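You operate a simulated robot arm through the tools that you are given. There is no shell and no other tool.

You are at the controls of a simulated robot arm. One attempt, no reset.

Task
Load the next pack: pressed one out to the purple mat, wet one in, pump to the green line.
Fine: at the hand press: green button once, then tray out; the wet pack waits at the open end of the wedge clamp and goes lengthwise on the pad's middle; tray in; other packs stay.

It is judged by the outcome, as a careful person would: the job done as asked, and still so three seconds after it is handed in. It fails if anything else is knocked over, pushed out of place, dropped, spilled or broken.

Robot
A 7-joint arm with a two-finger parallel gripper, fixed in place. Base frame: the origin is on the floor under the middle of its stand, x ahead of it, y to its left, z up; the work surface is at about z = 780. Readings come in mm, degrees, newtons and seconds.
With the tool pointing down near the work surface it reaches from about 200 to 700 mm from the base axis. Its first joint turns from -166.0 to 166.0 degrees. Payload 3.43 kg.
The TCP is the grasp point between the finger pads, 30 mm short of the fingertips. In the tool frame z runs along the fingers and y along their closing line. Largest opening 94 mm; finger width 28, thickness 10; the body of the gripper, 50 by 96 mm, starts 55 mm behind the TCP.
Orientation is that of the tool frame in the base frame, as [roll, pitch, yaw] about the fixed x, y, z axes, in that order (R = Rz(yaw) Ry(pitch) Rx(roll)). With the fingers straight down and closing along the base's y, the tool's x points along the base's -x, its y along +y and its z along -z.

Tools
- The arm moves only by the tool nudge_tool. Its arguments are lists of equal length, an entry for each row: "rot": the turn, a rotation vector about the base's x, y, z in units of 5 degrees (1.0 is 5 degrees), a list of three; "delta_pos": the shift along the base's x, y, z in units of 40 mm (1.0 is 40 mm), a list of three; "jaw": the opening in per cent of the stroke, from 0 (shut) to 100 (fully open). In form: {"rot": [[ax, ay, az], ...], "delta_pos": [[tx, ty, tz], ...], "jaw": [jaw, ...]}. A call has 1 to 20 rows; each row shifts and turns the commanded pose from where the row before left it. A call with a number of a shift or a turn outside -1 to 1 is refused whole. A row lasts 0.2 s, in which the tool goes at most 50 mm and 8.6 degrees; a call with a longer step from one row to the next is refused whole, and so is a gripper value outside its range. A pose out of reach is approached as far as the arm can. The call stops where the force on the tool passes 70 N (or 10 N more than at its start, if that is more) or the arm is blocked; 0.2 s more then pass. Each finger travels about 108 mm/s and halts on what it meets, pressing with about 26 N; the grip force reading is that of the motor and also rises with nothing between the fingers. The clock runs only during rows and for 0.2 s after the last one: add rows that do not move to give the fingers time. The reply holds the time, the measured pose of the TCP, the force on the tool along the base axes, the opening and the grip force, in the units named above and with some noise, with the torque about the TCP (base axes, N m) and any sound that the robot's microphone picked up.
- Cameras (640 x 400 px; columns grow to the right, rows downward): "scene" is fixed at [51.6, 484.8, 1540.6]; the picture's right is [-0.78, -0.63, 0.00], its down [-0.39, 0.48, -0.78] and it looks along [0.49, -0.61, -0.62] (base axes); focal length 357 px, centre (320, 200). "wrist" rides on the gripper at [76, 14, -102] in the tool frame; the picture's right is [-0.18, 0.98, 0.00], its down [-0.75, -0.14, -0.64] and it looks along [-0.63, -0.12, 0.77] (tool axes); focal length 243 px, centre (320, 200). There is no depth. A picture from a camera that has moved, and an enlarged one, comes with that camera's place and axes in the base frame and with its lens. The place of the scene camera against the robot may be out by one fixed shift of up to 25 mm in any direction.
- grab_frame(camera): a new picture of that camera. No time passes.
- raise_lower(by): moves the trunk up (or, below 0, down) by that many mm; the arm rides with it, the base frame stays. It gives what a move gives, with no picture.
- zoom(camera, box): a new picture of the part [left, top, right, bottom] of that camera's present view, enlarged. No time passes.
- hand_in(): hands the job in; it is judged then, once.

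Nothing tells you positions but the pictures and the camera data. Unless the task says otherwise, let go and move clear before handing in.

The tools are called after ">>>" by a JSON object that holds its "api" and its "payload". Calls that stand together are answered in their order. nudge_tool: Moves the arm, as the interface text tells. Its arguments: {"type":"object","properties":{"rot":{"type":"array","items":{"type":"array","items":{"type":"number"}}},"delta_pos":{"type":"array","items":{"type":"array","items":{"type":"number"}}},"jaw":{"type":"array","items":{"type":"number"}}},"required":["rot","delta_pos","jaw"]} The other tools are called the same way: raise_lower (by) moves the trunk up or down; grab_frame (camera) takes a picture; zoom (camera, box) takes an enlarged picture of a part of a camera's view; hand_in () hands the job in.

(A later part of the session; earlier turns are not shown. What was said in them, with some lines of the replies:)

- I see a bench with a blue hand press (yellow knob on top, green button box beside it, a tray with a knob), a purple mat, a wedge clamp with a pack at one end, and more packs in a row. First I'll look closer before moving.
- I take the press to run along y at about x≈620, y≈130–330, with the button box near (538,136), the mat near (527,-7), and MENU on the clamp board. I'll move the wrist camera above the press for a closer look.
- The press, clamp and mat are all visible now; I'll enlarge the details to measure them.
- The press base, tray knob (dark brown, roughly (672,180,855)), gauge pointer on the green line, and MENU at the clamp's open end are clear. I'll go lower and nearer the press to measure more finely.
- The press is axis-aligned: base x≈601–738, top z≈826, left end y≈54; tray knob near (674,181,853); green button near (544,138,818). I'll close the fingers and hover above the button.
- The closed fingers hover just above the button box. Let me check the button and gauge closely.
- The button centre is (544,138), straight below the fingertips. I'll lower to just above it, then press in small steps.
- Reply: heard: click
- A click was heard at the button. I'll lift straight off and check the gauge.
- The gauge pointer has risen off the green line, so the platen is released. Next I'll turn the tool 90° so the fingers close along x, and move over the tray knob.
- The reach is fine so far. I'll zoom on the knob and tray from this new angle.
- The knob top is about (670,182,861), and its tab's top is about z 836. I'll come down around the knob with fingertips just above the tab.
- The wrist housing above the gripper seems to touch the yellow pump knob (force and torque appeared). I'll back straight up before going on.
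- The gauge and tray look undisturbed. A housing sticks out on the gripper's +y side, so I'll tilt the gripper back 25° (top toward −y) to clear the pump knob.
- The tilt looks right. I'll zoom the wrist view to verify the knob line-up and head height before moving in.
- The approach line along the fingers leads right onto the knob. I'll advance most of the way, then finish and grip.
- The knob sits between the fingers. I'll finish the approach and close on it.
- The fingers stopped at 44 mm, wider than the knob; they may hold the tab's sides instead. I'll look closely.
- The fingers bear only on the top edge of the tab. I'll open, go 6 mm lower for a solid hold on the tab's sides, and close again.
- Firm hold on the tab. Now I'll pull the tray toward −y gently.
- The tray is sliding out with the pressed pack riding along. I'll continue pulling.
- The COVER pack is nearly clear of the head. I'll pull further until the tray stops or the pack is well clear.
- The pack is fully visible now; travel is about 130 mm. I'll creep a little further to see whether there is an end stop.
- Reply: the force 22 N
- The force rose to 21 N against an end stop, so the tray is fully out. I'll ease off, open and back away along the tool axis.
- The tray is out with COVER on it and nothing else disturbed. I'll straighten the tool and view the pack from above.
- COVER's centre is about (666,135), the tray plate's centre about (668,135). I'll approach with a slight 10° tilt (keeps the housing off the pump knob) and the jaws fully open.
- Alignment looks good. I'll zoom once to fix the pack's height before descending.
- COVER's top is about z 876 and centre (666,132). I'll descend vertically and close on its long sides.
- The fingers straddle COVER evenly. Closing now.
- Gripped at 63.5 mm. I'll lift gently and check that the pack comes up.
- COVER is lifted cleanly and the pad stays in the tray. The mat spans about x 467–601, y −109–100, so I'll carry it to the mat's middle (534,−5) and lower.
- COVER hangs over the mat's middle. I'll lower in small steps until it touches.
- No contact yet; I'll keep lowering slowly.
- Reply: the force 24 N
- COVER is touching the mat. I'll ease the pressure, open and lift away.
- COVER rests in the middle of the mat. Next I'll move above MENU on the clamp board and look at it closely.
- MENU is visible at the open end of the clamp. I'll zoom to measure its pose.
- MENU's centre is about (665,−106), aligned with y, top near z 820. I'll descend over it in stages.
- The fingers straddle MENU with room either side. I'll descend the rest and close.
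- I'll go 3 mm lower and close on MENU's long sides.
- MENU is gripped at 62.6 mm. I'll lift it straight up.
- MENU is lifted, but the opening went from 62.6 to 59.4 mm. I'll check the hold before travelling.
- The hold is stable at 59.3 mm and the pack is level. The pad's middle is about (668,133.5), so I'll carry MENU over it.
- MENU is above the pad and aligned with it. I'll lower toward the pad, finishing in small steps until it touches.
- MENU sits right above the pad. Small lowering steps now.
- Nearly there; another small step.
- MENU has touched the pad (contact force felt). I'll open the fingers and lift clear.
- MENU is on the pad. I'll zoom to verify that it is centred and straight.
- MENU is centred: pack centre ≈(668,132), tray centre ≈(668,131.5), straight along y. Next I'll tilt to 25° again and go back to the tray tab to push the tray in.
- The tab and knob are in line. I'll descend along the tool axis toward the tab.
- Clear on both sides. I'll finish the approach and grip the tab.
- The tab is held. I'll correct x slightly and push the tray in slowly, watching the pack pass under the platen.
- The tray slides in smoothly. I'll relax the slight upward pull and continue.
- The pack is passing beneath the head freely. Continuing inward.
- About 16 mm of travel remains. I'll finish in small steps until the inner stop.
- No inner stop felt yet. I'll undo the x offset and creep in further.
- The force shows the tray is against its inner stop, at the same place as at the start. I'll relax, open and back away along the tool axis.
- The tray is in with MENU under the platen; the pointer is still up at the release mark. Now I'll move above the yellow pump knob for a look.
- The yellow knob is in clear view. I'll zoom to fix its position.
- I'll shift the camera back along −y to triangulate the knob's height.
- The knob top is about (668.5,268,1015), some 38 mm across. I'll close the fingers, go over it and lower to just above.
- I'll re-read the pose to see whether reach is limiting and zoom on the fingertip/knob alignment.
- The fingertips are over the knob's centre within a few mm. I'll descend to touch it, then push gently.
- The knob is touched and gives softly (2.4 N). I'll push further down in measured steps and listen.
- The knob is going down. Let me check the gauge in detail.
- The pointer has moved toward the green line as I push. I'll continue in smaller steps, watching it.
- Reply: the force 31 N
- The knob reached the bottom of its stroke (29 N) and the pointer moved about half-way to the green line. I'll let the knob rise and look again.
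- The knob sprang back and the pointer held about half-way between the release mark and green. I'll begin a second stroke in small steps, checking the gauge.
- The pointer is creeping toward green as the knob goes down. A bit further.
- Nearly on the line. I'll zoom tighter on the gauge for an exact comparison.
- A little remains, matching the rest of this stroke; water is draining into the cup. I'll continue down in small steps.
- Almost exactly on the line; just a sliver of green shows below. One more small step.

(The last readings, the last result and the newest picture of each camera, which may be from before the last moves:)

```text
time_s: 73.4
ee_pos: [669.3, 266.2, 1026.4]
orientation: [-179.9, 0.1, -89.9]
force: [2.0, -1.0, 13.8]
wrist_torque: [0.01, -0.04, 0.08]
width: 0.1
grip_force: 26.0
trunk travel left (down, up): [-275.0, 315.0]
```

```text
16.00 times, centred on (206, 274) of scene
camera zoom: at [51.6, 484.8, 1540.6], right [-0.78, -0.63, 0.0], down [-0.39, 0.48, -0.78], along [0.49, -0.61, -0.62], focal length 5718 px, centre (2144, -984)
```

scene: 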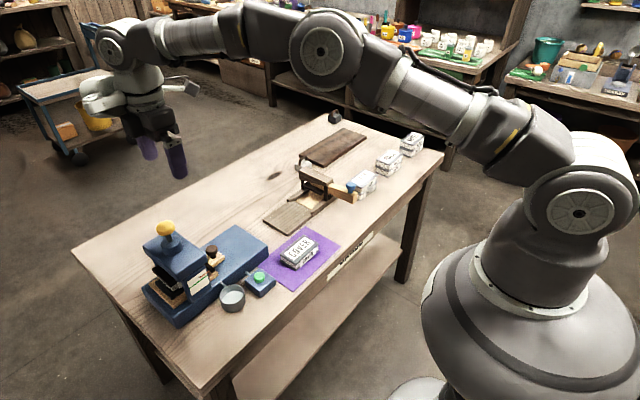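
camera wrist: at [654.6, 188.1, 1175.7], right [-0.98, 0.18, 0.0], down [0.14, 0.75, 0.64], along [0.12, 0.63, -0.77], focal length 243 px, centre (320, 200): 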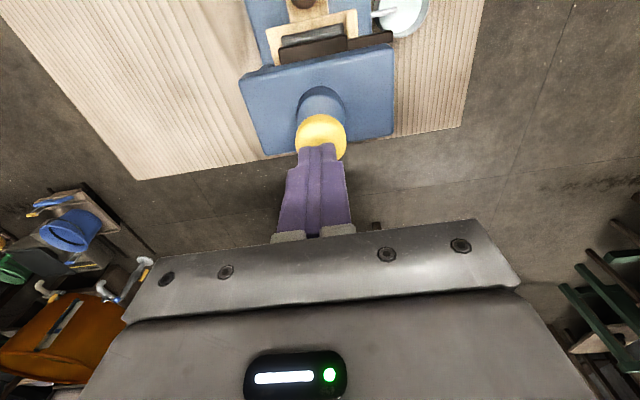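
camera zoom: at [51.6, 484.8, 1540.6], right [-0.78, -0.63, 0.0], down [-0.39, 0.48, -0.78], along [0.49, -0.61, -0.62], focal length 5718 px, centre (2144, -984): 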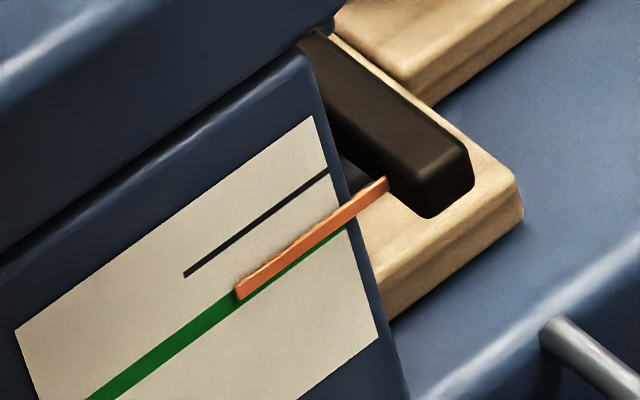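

The stroke is at its bottom. I'll release the knob and compare the gauge with how it looked originally.

>>> {"api": "nudge_tool", "payload": {"rot": [[0, 0, 0], [0, 0, 0], [0, 0, 0], [0, 0, 0]], "delta_pos": [[0, 0, 0.2], [0, 0, 0.3], [0, 0, 0.4], [0, 0, 0.2]], "jaw": [0, 0, 0, 0]}}

>>> {"api": "zoom", "payload": {"camera": "scene", "box": [180, 240, 240, 310]}}

>>> {"api": "zoom", "payload": {"camera": "scene", "box": [192, 264, 220, 284]}}

>>> {"api": "zoom", "payload": {"camera": "scene", "box": [130, 210, 290, 330]}}

```text
time_s: 74.4
ee_pos: [670.4, 267.5, 1069.5]
orientation: [179.9, 0.0, -89.9]
force: [0.8, -0.9, 0.6]
wrist_torque: [-0.03, 0.05, -0.01]
width: 0.1
grip_force: 26.4
trunk travel left (down, up): [-275.0, 315.0]
```

```text
5.71 times, centred on (210, 275) of scene
camera zoom: at [51.6, 484.8, 1540.6], right [-0.78, -0.63, 0.0], down [-0.39, 0.48, -0.78], along [0.49, -0.61, -0.62], focal length 2042 px, centre (949, -229)
```

zoom: 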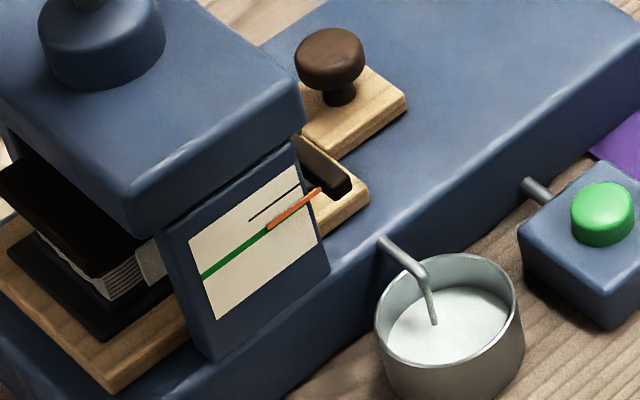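

```text
16.00 times, centred on (206, 274) of scene
camera zoom: at [51.6, 484.8, 1540.6], right [-0.78, -0.63, 0.0], down [-0.39, 0.48, -0.78], along [0.49, -0.61, -0.62], focal length 5718 px, centre (2144, -984)
```

zoom: 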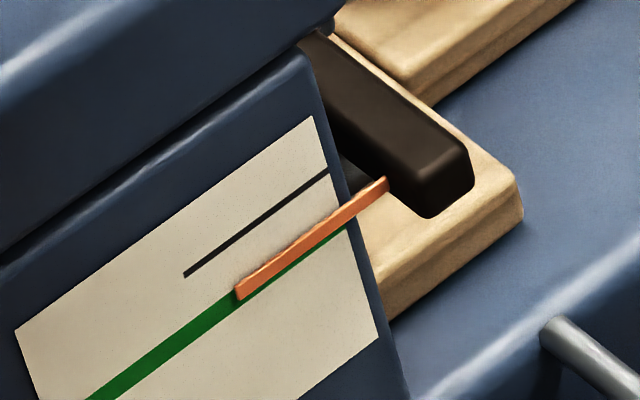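

```text
3.33 times, centred on (210, 270) of scene
camera zoom: at [51.6, 484.8, 1540.6], right [-0.78, -0.63, 0.0], down [-0.39, 0.48, -0.78], along [0.49, -0.61, -0.62], focal length 1191 px, centre (687, -33)
```

zoom: 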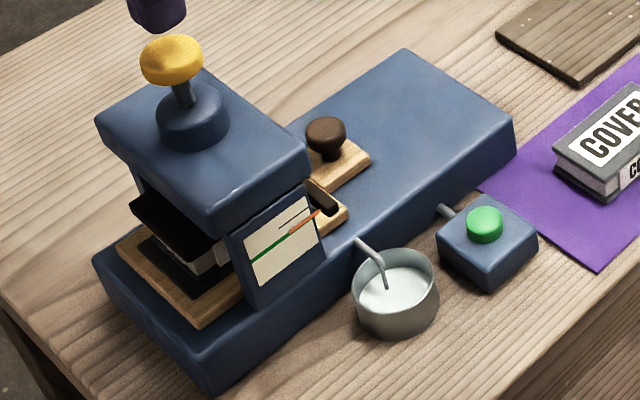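

The pointer now covers the green line almost exactly and holds after release. For a precise check I'll return to the earlier viewpoint (fingers turned back, beside the gauge) and compare.

>>> {"api": "nudge_tool", "payload": {"rot": [[0, 0, 0], [0, 0, 0], [0, 0, -1], [0, 0, -1], [0, 0, -1], [0, 0, -1], [0, 0, -1], [0, 0, -1], [0, 0, -1], [0, 0, -1], [0, 0, -1], [0, 0, -1], [0, 0, -1], [0, 0, -1], [0, 0, -1], [0, 0, -1], [0, 0, -1], [0, 0, -1], [0, 0, -1], [0, 0, -1]], "delta_pos": [[0, 0, 0.9], [0, 0, 0.9], [-0.175, -0.178, 0], [-0.175, -0.178, 0], [-0.175, -0.178, 0], [-0.175, -0.178, 0], [-0.175, -0.178, 0], [-0.175, -0.178, 0], [-0.175, -0.178, 0], [-0.175, -0.178, 0], [-0.175, -0.178, 0], [-0.175, -0.178, 0], [-0.175, -0.178, 0], [-0.175, -0.178, 0], [-0.175, -0.178, 0], [-0.175, -0.178, 0], [-0.175, -0.178, 0], [-0.175, -0.178, 0], [-0.175, -0.178, 0], [-0.175, -0.178, 0]], "jaw": [0, 0, 0, 0, 0, 0, 0, 0, 0, 0, 0, 0, 0, 0, 0, 0, 0, 0, 0, 0]}}

>>> {"api": "grab_frame", "payload": {"camera": "wrist"}}

>>> {"api": "zoom", "payload": {"camera": "scene", "box": [192, 264, 220, 284]}}

```text
time_s: 78.6
ee_pos: [543.7, 139.9, 1141.9]
orientation: [180.0, 0.0, 179.9]
force: [-0.3, 0.3, -0.7]
wrist_torque: [-0.03, -0.02, 0.01]
width: 0.0
grip_force: 25.8
trunk travel left (down, up): [-275.0, 315.0]
```

```text
taken
camera wrist: at [467.0, 154.0, 1243.8], right [0.19, 0.98, 0.0], down [0.75, -0.14, 0.64], along [0.63, -0.12, -0.77], focal length 243 px, centre (320, 200)
```

wrist: 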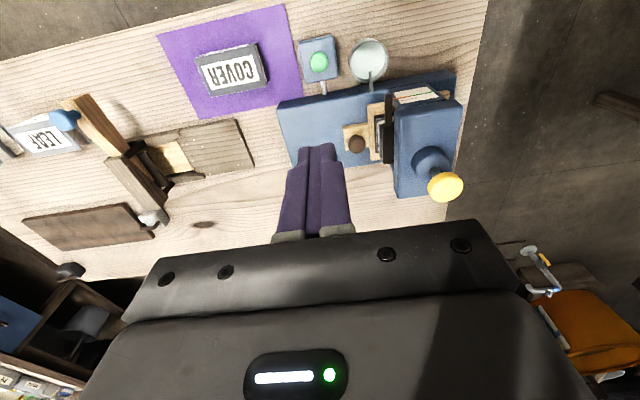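

```text
16.00 times, centred on (206, 274) of scene
camera zoom: at [51.6, 484.8, 1540.6], right [-0.78, -0.63, 0.0], down [-0.39, 0.48, -0.78], along [0.49, -0.61, -0.62], focal length 5718 px, centre (2144, -984)
```

zoom: 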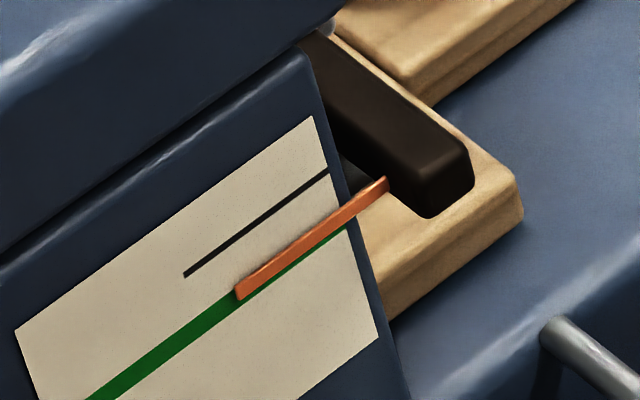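

Everything else is in place. I'll lower to the same viewpoint as at the beginning (well above the button) to compare the gauge directly.

>>> {"api": "nudge_tool", "payload": {"rot": [[0, 0, 0], [0, 0, 0], [0, 0, 0], [0, 0, 0], [0, 0, 0], [0, 0, 0], [0, 0, 0]], "delta_pos": [[0, 0, -0.97], [0, 0, -0.97], [0, 0, -0.97], [0, 0, -0.97], [0, 0, -0.97], [0, 0, -0.97], [0, 0, 0]], "jaw": [0, 0, 0, 0, 0, 0, 0]}}

>>> {"api": "zoom", "payload": {"camera": "wrist", "box": [380, 140, 600, 250]}}

>>> {"api": "zoom", "payload": {"camera": "wrist", "box": [450, 160, 590, 240]}}

```text
time_s: 80.2
ee_pos: [541.9, 139.7, 907.7]
orientation: [179.9, -0.1, -180.0]
force: [-0.1, -0.1, 0.7]
wrist_torque: [0.02, -0.03, -0.02]
width: 0.1
grip_force: 26.6
trunk travel left (down, up): [-275.0, 315.0]
```

```text
2.91 times, centred on (490, 195) of wrist
camera zoom: at [465.6, 154.0, 1010.0], right [0.18, 0.98, 0.0], down [0.75, -0.14, 0.64], along [0.63, -0.12, -0.77], focal length 706 px, centre (-174, 214)
```

zoom: 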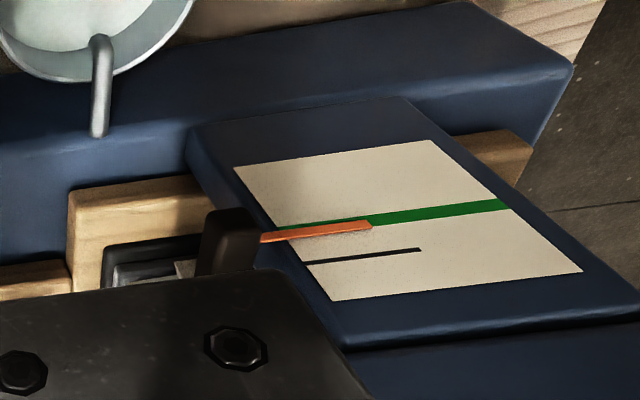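

```text
4.57 times, centred on (520, 200) of wrist
camera zoom: at [465.6, 154.0, 1010.0], right [0.18, 0.98, 0.0], down [0.75, -0.14, 0.64], along [0.63, -0.12, -0.77], focal length 1109 px, centre (-594, 200)
```

zoom: 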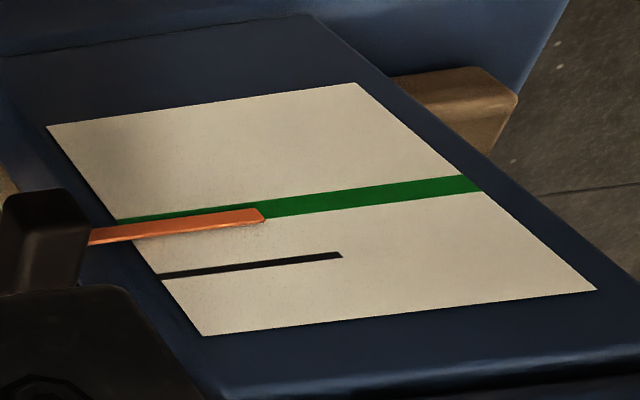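

From this viewpoint the pointer sits just short of the line's middle (originally it lay exactly on it). A small part of one more stroke is needed; I'll go back over the knob and press carefully while watching the gauge.

>>> {"api": "nudge_tool", "payload": {"rot": [[0, 0, 0], [0, 0, 0], [0, 0, 0], [0, 0, 0], [0, 0, 0], [0, 0, 0], [0, 0, 0], [0, 0, 0], [0, 0, 0], [0, 0, 0], [0, 0, 0], [0, 0, 0]], "delta_pos": [[0, 0, 0.97], [0, 0, 0.97], [0, 0, 0.97], [0, 0, 0.97], [0, 0, 0.97], [0.64, 0.64, 0], [0.64, 0.64, 0], [0.64, 0.64, 0], [0.64, 0.64, 0], [0.62, 0.62, 0], [0, 0, -0.6], [0, 0, 0]], "jaw": [0, 0, 0, 0, 0, 0, 0, 0, 0, 0, 0, 0]}}

>>> {"api": "grab_frame", "payload": {"camera": "wrist"}}

>>> {"api": "zoom", "payload": {"camera": "scene", "box": [130, 150, 240, 310]}}

```text
time_s: 82.8
ee_pos: [673.6, 267.2, 1078.3]
orientation: [-179.9, -0.2, 180.0]
force: [0.2, 0.3, 0.8]
wrist_torque: [-0.05, -0.02, 0.0]
width: 0.0
grip_force: 25.9
trunk travel left (down, up): [-275.0, 315.0]
```

```text
taken
camera wrist: at [595.9, 281.0, 1180.0], right [0.18, 0.98, 0.0], down [0.75, -0.14, 0.64], along [0.63, -0.12, -0.77], focal length 243 px, centre (320, 200)
```

wrist: 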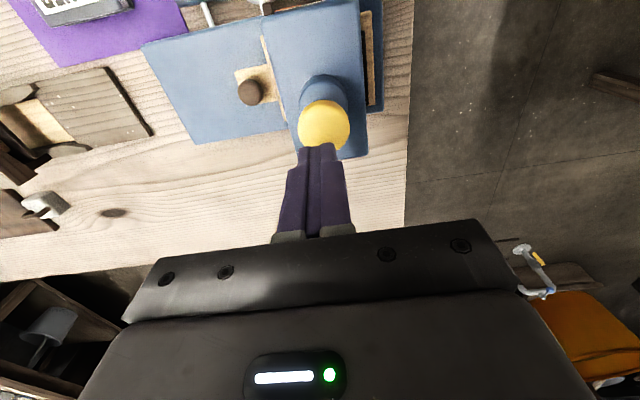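

```text
2.50 times, centred on (185, 230) of scene
camera zoom: at [51.6, 484.8, 1540.6], right [-0.78, -0.63, 0.0], down [-0.39, 0.48, -0.78], along [0.49, -0.61, -0.62], focal length 894 px, centre (658, 125)
```

zoom: 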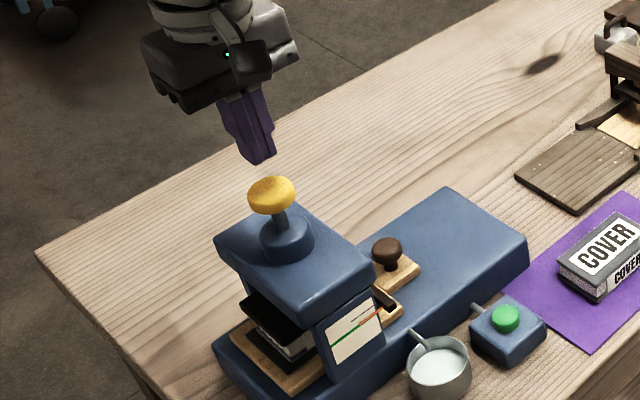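

Just above the knob again, about 5 mm off in x. I'll correct and come down to touch.

>>> {"api": "nudge_tool", "payload": {"rot": [[0, 0, 0], [0, 0, 0], [0, 0, 0]], "delta_pos": [[-0.13, 0.02, -0.4], [0, 0, -0.45], [0, 0, 0]], "jaw": [0, 0, 0]}}

>>> {"api": "zoom", "payload": {"camera": "scene", "box": [192, 264, 220, 284]}}

>>> {"api": "zoom", "payload": {"camera": "scene", "box": [130, 190, 240, 310]}}

```text
time_s: 83.6
ee_pos: [666.9, 266.7, 1045.3]
orientation: [180.0, 0.1, -179.9]
force: [1.9, -0.8, 2.0]
wrist_torque: [-0.01, -0.01, 0.02]
width: 0.1
grip_force: 26.1
trunk travel left (down, up): [-275.0, 315.0]
```

```text
16.00 times, centred on (206, 274) of scene
camera zoom: at [51.6, 484.8, 1540.6], right [-0.78, -0.63, 0.0], down [-0.39, 0.48, -0.78], along [0.49, -0.61, -0.62], focal length 5718 px, centre (2144, -984)
```

zoom: 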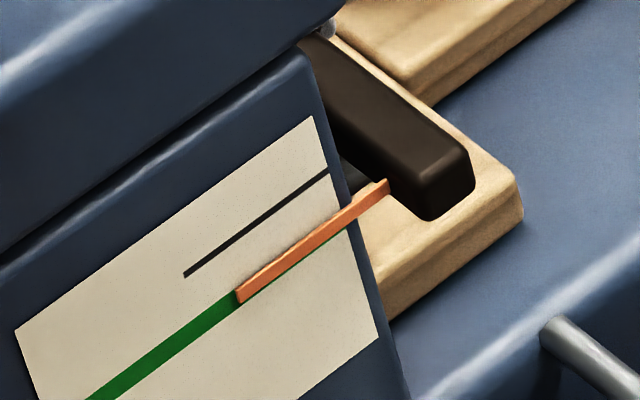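

```text
3.33 times, centred on (185, 250) of scene
camera zoom: at [51.6, 484.8, 1540.6], right [-0.78, -0.63, 0.0], down [-0.39, 0.48, -0.78], along [0.49, -0.61, -0.62], focal length 1191 px, centre (770, 33)
```

zoom: 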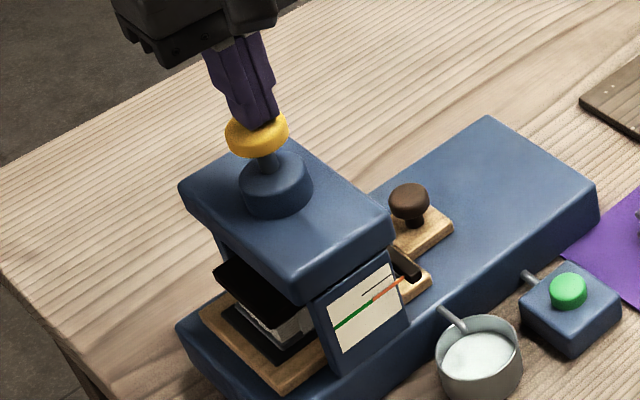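

Already the pointer has moved further and nearly hides the green. One tiny step more.

>>> {"api": "nudge_tool", "payload": {"rot": [[0, 0, 0], [0, 0, 0]], "delta_pos": [[0, 0, -0.05], [0, 0, 0]], "jaw": [0, 0]}}

>>> {"api": "zoom", "payload": {"camera": "scene", "box": [192, 264, 220, 284]}}

>>> {"api": "zoom", "payload": {"camera": "scene", "box": [180, 240, 240, 310]}}

```text
time_s: 84.2
ee_pos: [667.2, 267.7, 1043.1]
orientation: [180.0, -0.1, 180.0]
force: [2.2, 0.0, 2.0]
wrist_torque: [0.03, -0.03, 0.01]
width: 0.0
grip_force: 25.9
trunk travel left (down, up): [-275.0, 315.0]
```

```text
16.00 times, centred on (206, 274) of scene
camera zoom: at [51.6, 484.8, 1540.6], right [-0.78, -0.63, 0.0], down [-0.39, 0.48, -0.78], along [0.49, -0.61, -0.62], focal length 5718 px, centre (2144, -984)
```

zoom: 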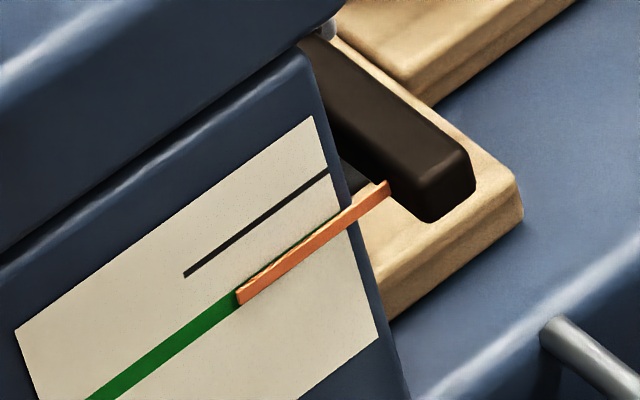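

```text
5.71 times, centred on (210, 275) of scene
camera zoom: at [51.6, 484.8, 1540.6], right [-0.78, -0.63, 0.0], down [-0.39, 0.48, -0.78], along [0.49, -0.61, -0.62], focal length 2042 px, centre (949, -229)
```

zoom: 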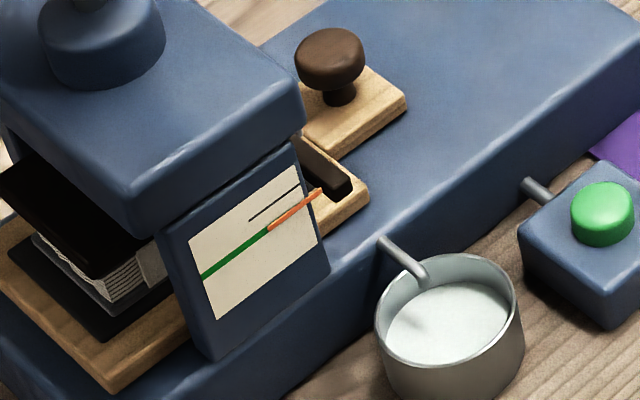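

The pointer now lies on the green line just as it did at the start. I'll release the knob and rise clear.

>>> {"api": "nudge_tool", "payload": {"rot": [[0, 0, 0], [0, 0, 0], [0, 0, 0], [0, 0, 0]], "delta_pos": [[0, 0, 0.3], [0, 0, 0.8], [0, 0, 0.9], [0, 0, 0.9]], "jaw": [0, 0, 0, 0]}}

>>> {"api": "zoom", "payload": {"camera": "scene", "box": [192, 264, 220, 284]}}

>>> {"api": "zoom", "payload": {"camera": "scene", "box": [130, 210, 290, 330]}}

```text
time_s: 85.2
ee_pos: [665.9, 268.6, 1159.3]
orientation: [180.0, -0.1, 180.0]
force: [0.2, -0.5, 0.4]
wrist_torque: [0.02, 0.0, -0.02]
width: 0.1
grip_force: 26.5
trunk travel left (down, up): [-275.0, 315.0]
```

```text
16.00 times, centred on (206, 274) of scene
camera zoom: at [51.6, 484.8, 1540.6], right [-0.78, -0.63, 0.0], down [-0.39, 0.48, -0.78], along [0.49, -0.61, -0.62], focal length 5718 px, centre (2144, -984)
```

zoom: 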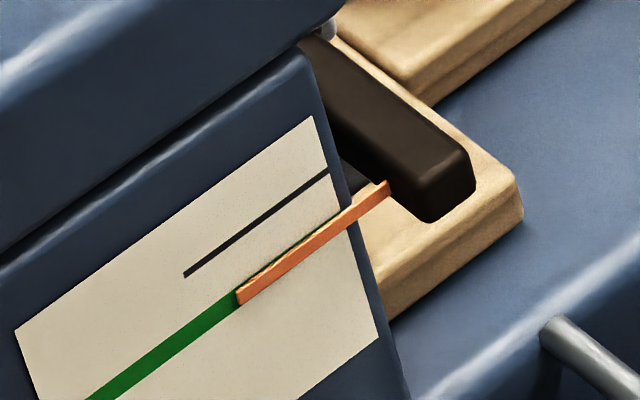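

```text
3.33 times, centred on (210, 270) of scene
camera zoom: at [51.6, 484.8, 1540.6], right [-0.78, -0.63, 0.0], down [-0.39, 0.48, -0.78], along [0.49, -0.61, -0.62], focal length 1191 px, centre (687, -33)
```

zoom: 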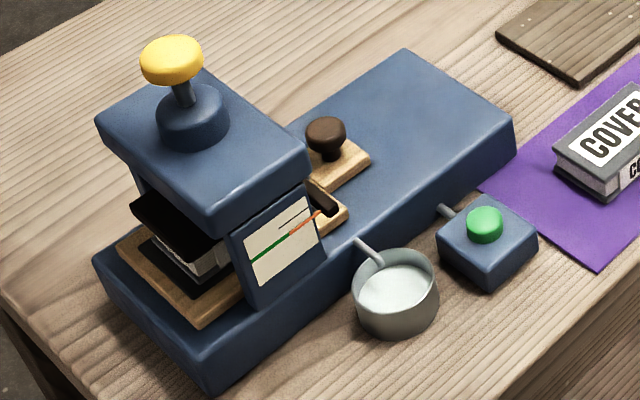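

Gauge holds. I'll confirm once from the wrist viewpoint, then move clear.

>>> {"api": "nudge_tool", "payload": {"rot": [[0, 0, 0], [0, 0, 0], [0, 0, 0], [0, 0, 0], [0, 0, 0], [0, 0, 0], [0, 0, 0], [0, 0, 0], [0, 0, 0], [0, 0, 0], [0, 0, 0]], "delta_pos": [[-0.62, -0.64, 0], [-0.62, -0.64, 0], [-0.62, -0.64, 0], [-0.62, -0.64, 0], [-0.62, -0.64, 0], [0, 0, -0.97], [0, 0, -0.97], [0, 0, -0.97], [0, 0, -0.97], [0, 0, -0.97], [0, 0, -0.9]], "jaw": [0, 0, 0, 0, 0, 0, 0, 0, 0, 0, 0]}}

>>> {"api": "zoom", "payload": {"camera": "wrist", "box": [380, 140, 600, 250]}}

>>> {"api": "grab_frame", "payload": {"camera": "wrist"}}

```text
time_s: 87.6
ee_pos: [542.7, 139.0, 928.0]
orientation: [179.9, 0.1, 179.9]
force: [-0.1, -0.2, 0.0]
wrist_torque: [0.02, -0.02, 0.0]
width: 0.1
grip_force: 25.4
trunk travel left (down, up): [-275.0, 315.0]
```

```text
2.91 times, centred on (490, 195) of wrist
camera zoom: at [464.8, 152.9, 1029.6], right [0.18, 0.98, 0.0], down [0.75, -0.14, 0.64], along [0.63, -0.12, -0.77], focal length 706 px, centre (-174, 214)
```

zoom: 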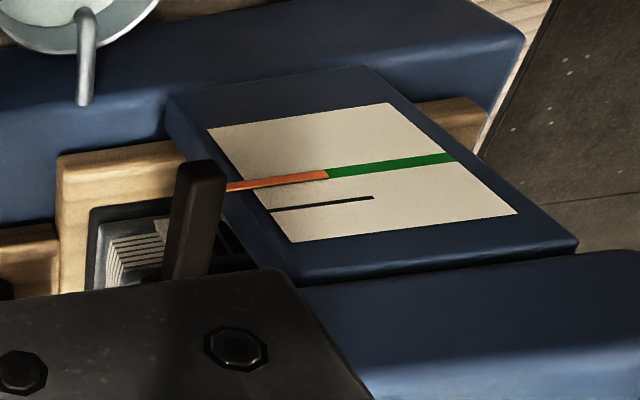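

```text
taken
camera wrist: at [464.8, 152.9, 1029.6], right [0.18, 0.98, 0.0], down [0.75, -0.14, 0.64], along [0.63, -0.12, -0.77], focal length 243 px, centre (320, 200)
```

wrist: 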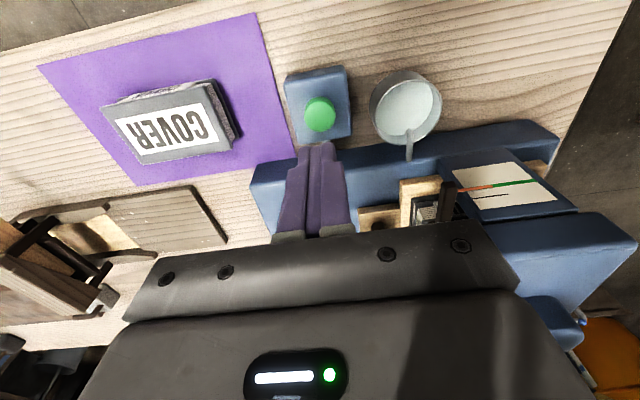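

The pointer lies exactly along the green line, COVER is on the mat, MENU is in the press. I'll rise well clear and take a last look.

>>> {"api": "nudge_tool", "payload": {"rot": [[0, 0, 0], [0, 0, 0], [0, 0, 0], [0, 0, 0], [0, 0, 0], [0, 0, 0], [0, 0, 0]], "delta_pos": [[0, 0, 0.97], [0, 0, 0.97], [-0.3, 0, 0.9], [-0.5, 0, 0.9], [-0.5, 0, 0.9], [-0.5, 0, 0.9], [0, 0, 0]], "jaw": [0, 20, 50, 50, 50, 50, 50]}}

>>> {"api": "grab_frame", "payload": {"camera": "scene"}}

>>> {"api": "zoom", "payload": {"camera": "scene", "box": [180, 240, 240, 310]}}

>>> {"api": "zoom", "payload": {"camera": "scene", "box": [240, 120, 440, 290]}}

```text
time_s: 89.2
ee_pos: [467.6, 139.1, 1149.8]
orientation: [-179.9, 0.0, -180.0]
force: [-0.2, -1.3, 0.6]
wrist_torque: [0.01, 0.01, 0.02]
width: 46.9
grip_force: 0.1
trunk travel left (down, up): [-275.0, 315.0]
```

```text
taken
```

scene: 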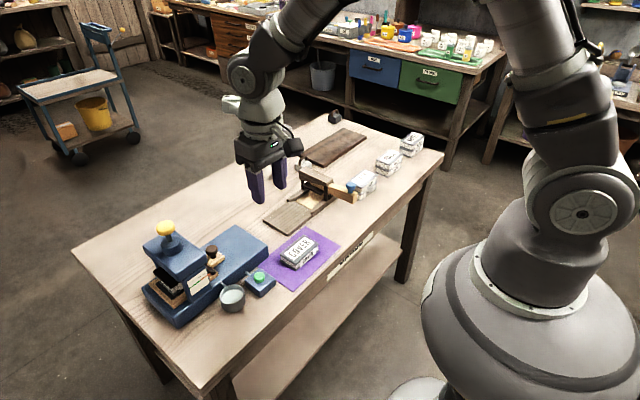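

```text
5.71 times, centred on (210, 275) of scene
camera zoom: at [51.6, 484.8, 1540.6], right [-0.78, -0.63, 0.0], down [-0.39, 0.48, -0.78], along [0.49, -0.61, -0.62], focal length 2042 px, centre (949, -229)
```

zoom: 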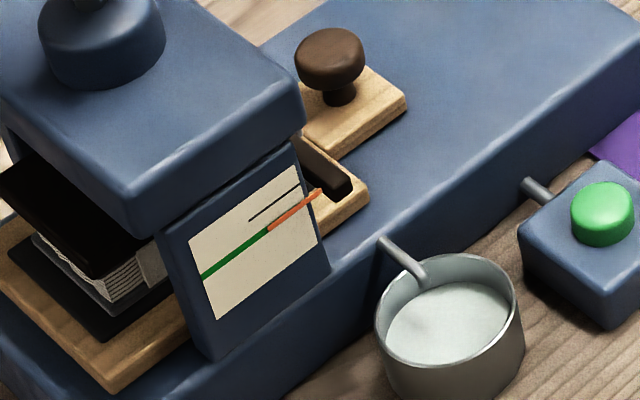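

```text
2.35 times, centred on (340, 205) of scene
camera zoom: at [51.6, 484.8, 1540.6], right [-0.78, -0.63, 0.0], down [-0.39, 0.48, -0.78], along [0.49, -0.61, -0.62], focal length 841 px, centre (273, 188)
```

zoom: 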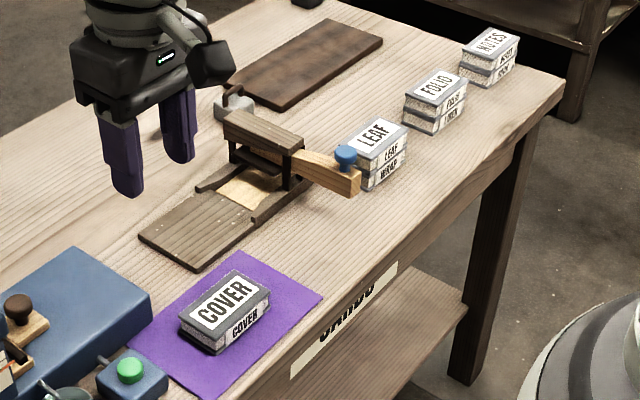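

COVER rests on the purple mat, MENU is in the closed press with the pointer on the green line, and the other packs, clamp and cup are in place. The arm is clear, so I'm handing the job in.

>>> {"api": "hand_in", "payload": {}}

```text
The job is handed in.
```

The next pack is loaded, and I've handed the job in. I haven't seen a verdict on it.

- **Pressed pack:** I pressed the green button once and heard one click. The tray then came out to its stop, and COVER is in the middle of the purple mat.
- **Wet pack:** I moved MENU from the open end of the wedge clamp to the pad. It lies lengthwise, within about 1 mm of the tray's centre. The tray is back in against its inner stop.
- **Pumping:** Two full strokes left the pointer just short of the line, so I added a small part of a third. The pointer now lies along the green line and held there after I let go of the knob.
- **Everything else:** LEAF, FOLIO, NOTES, the clamp and the cup look undisturbed in the last pictures. The arm is clear of the bench.

On my first approach to the tray, the housing on the arm's wrist lightly touched the yellow pump knob (about 3 N). I backed off straight away, and neither the gauge nor the tray looked changed. After that I tilted the gripper to keep clear of it.
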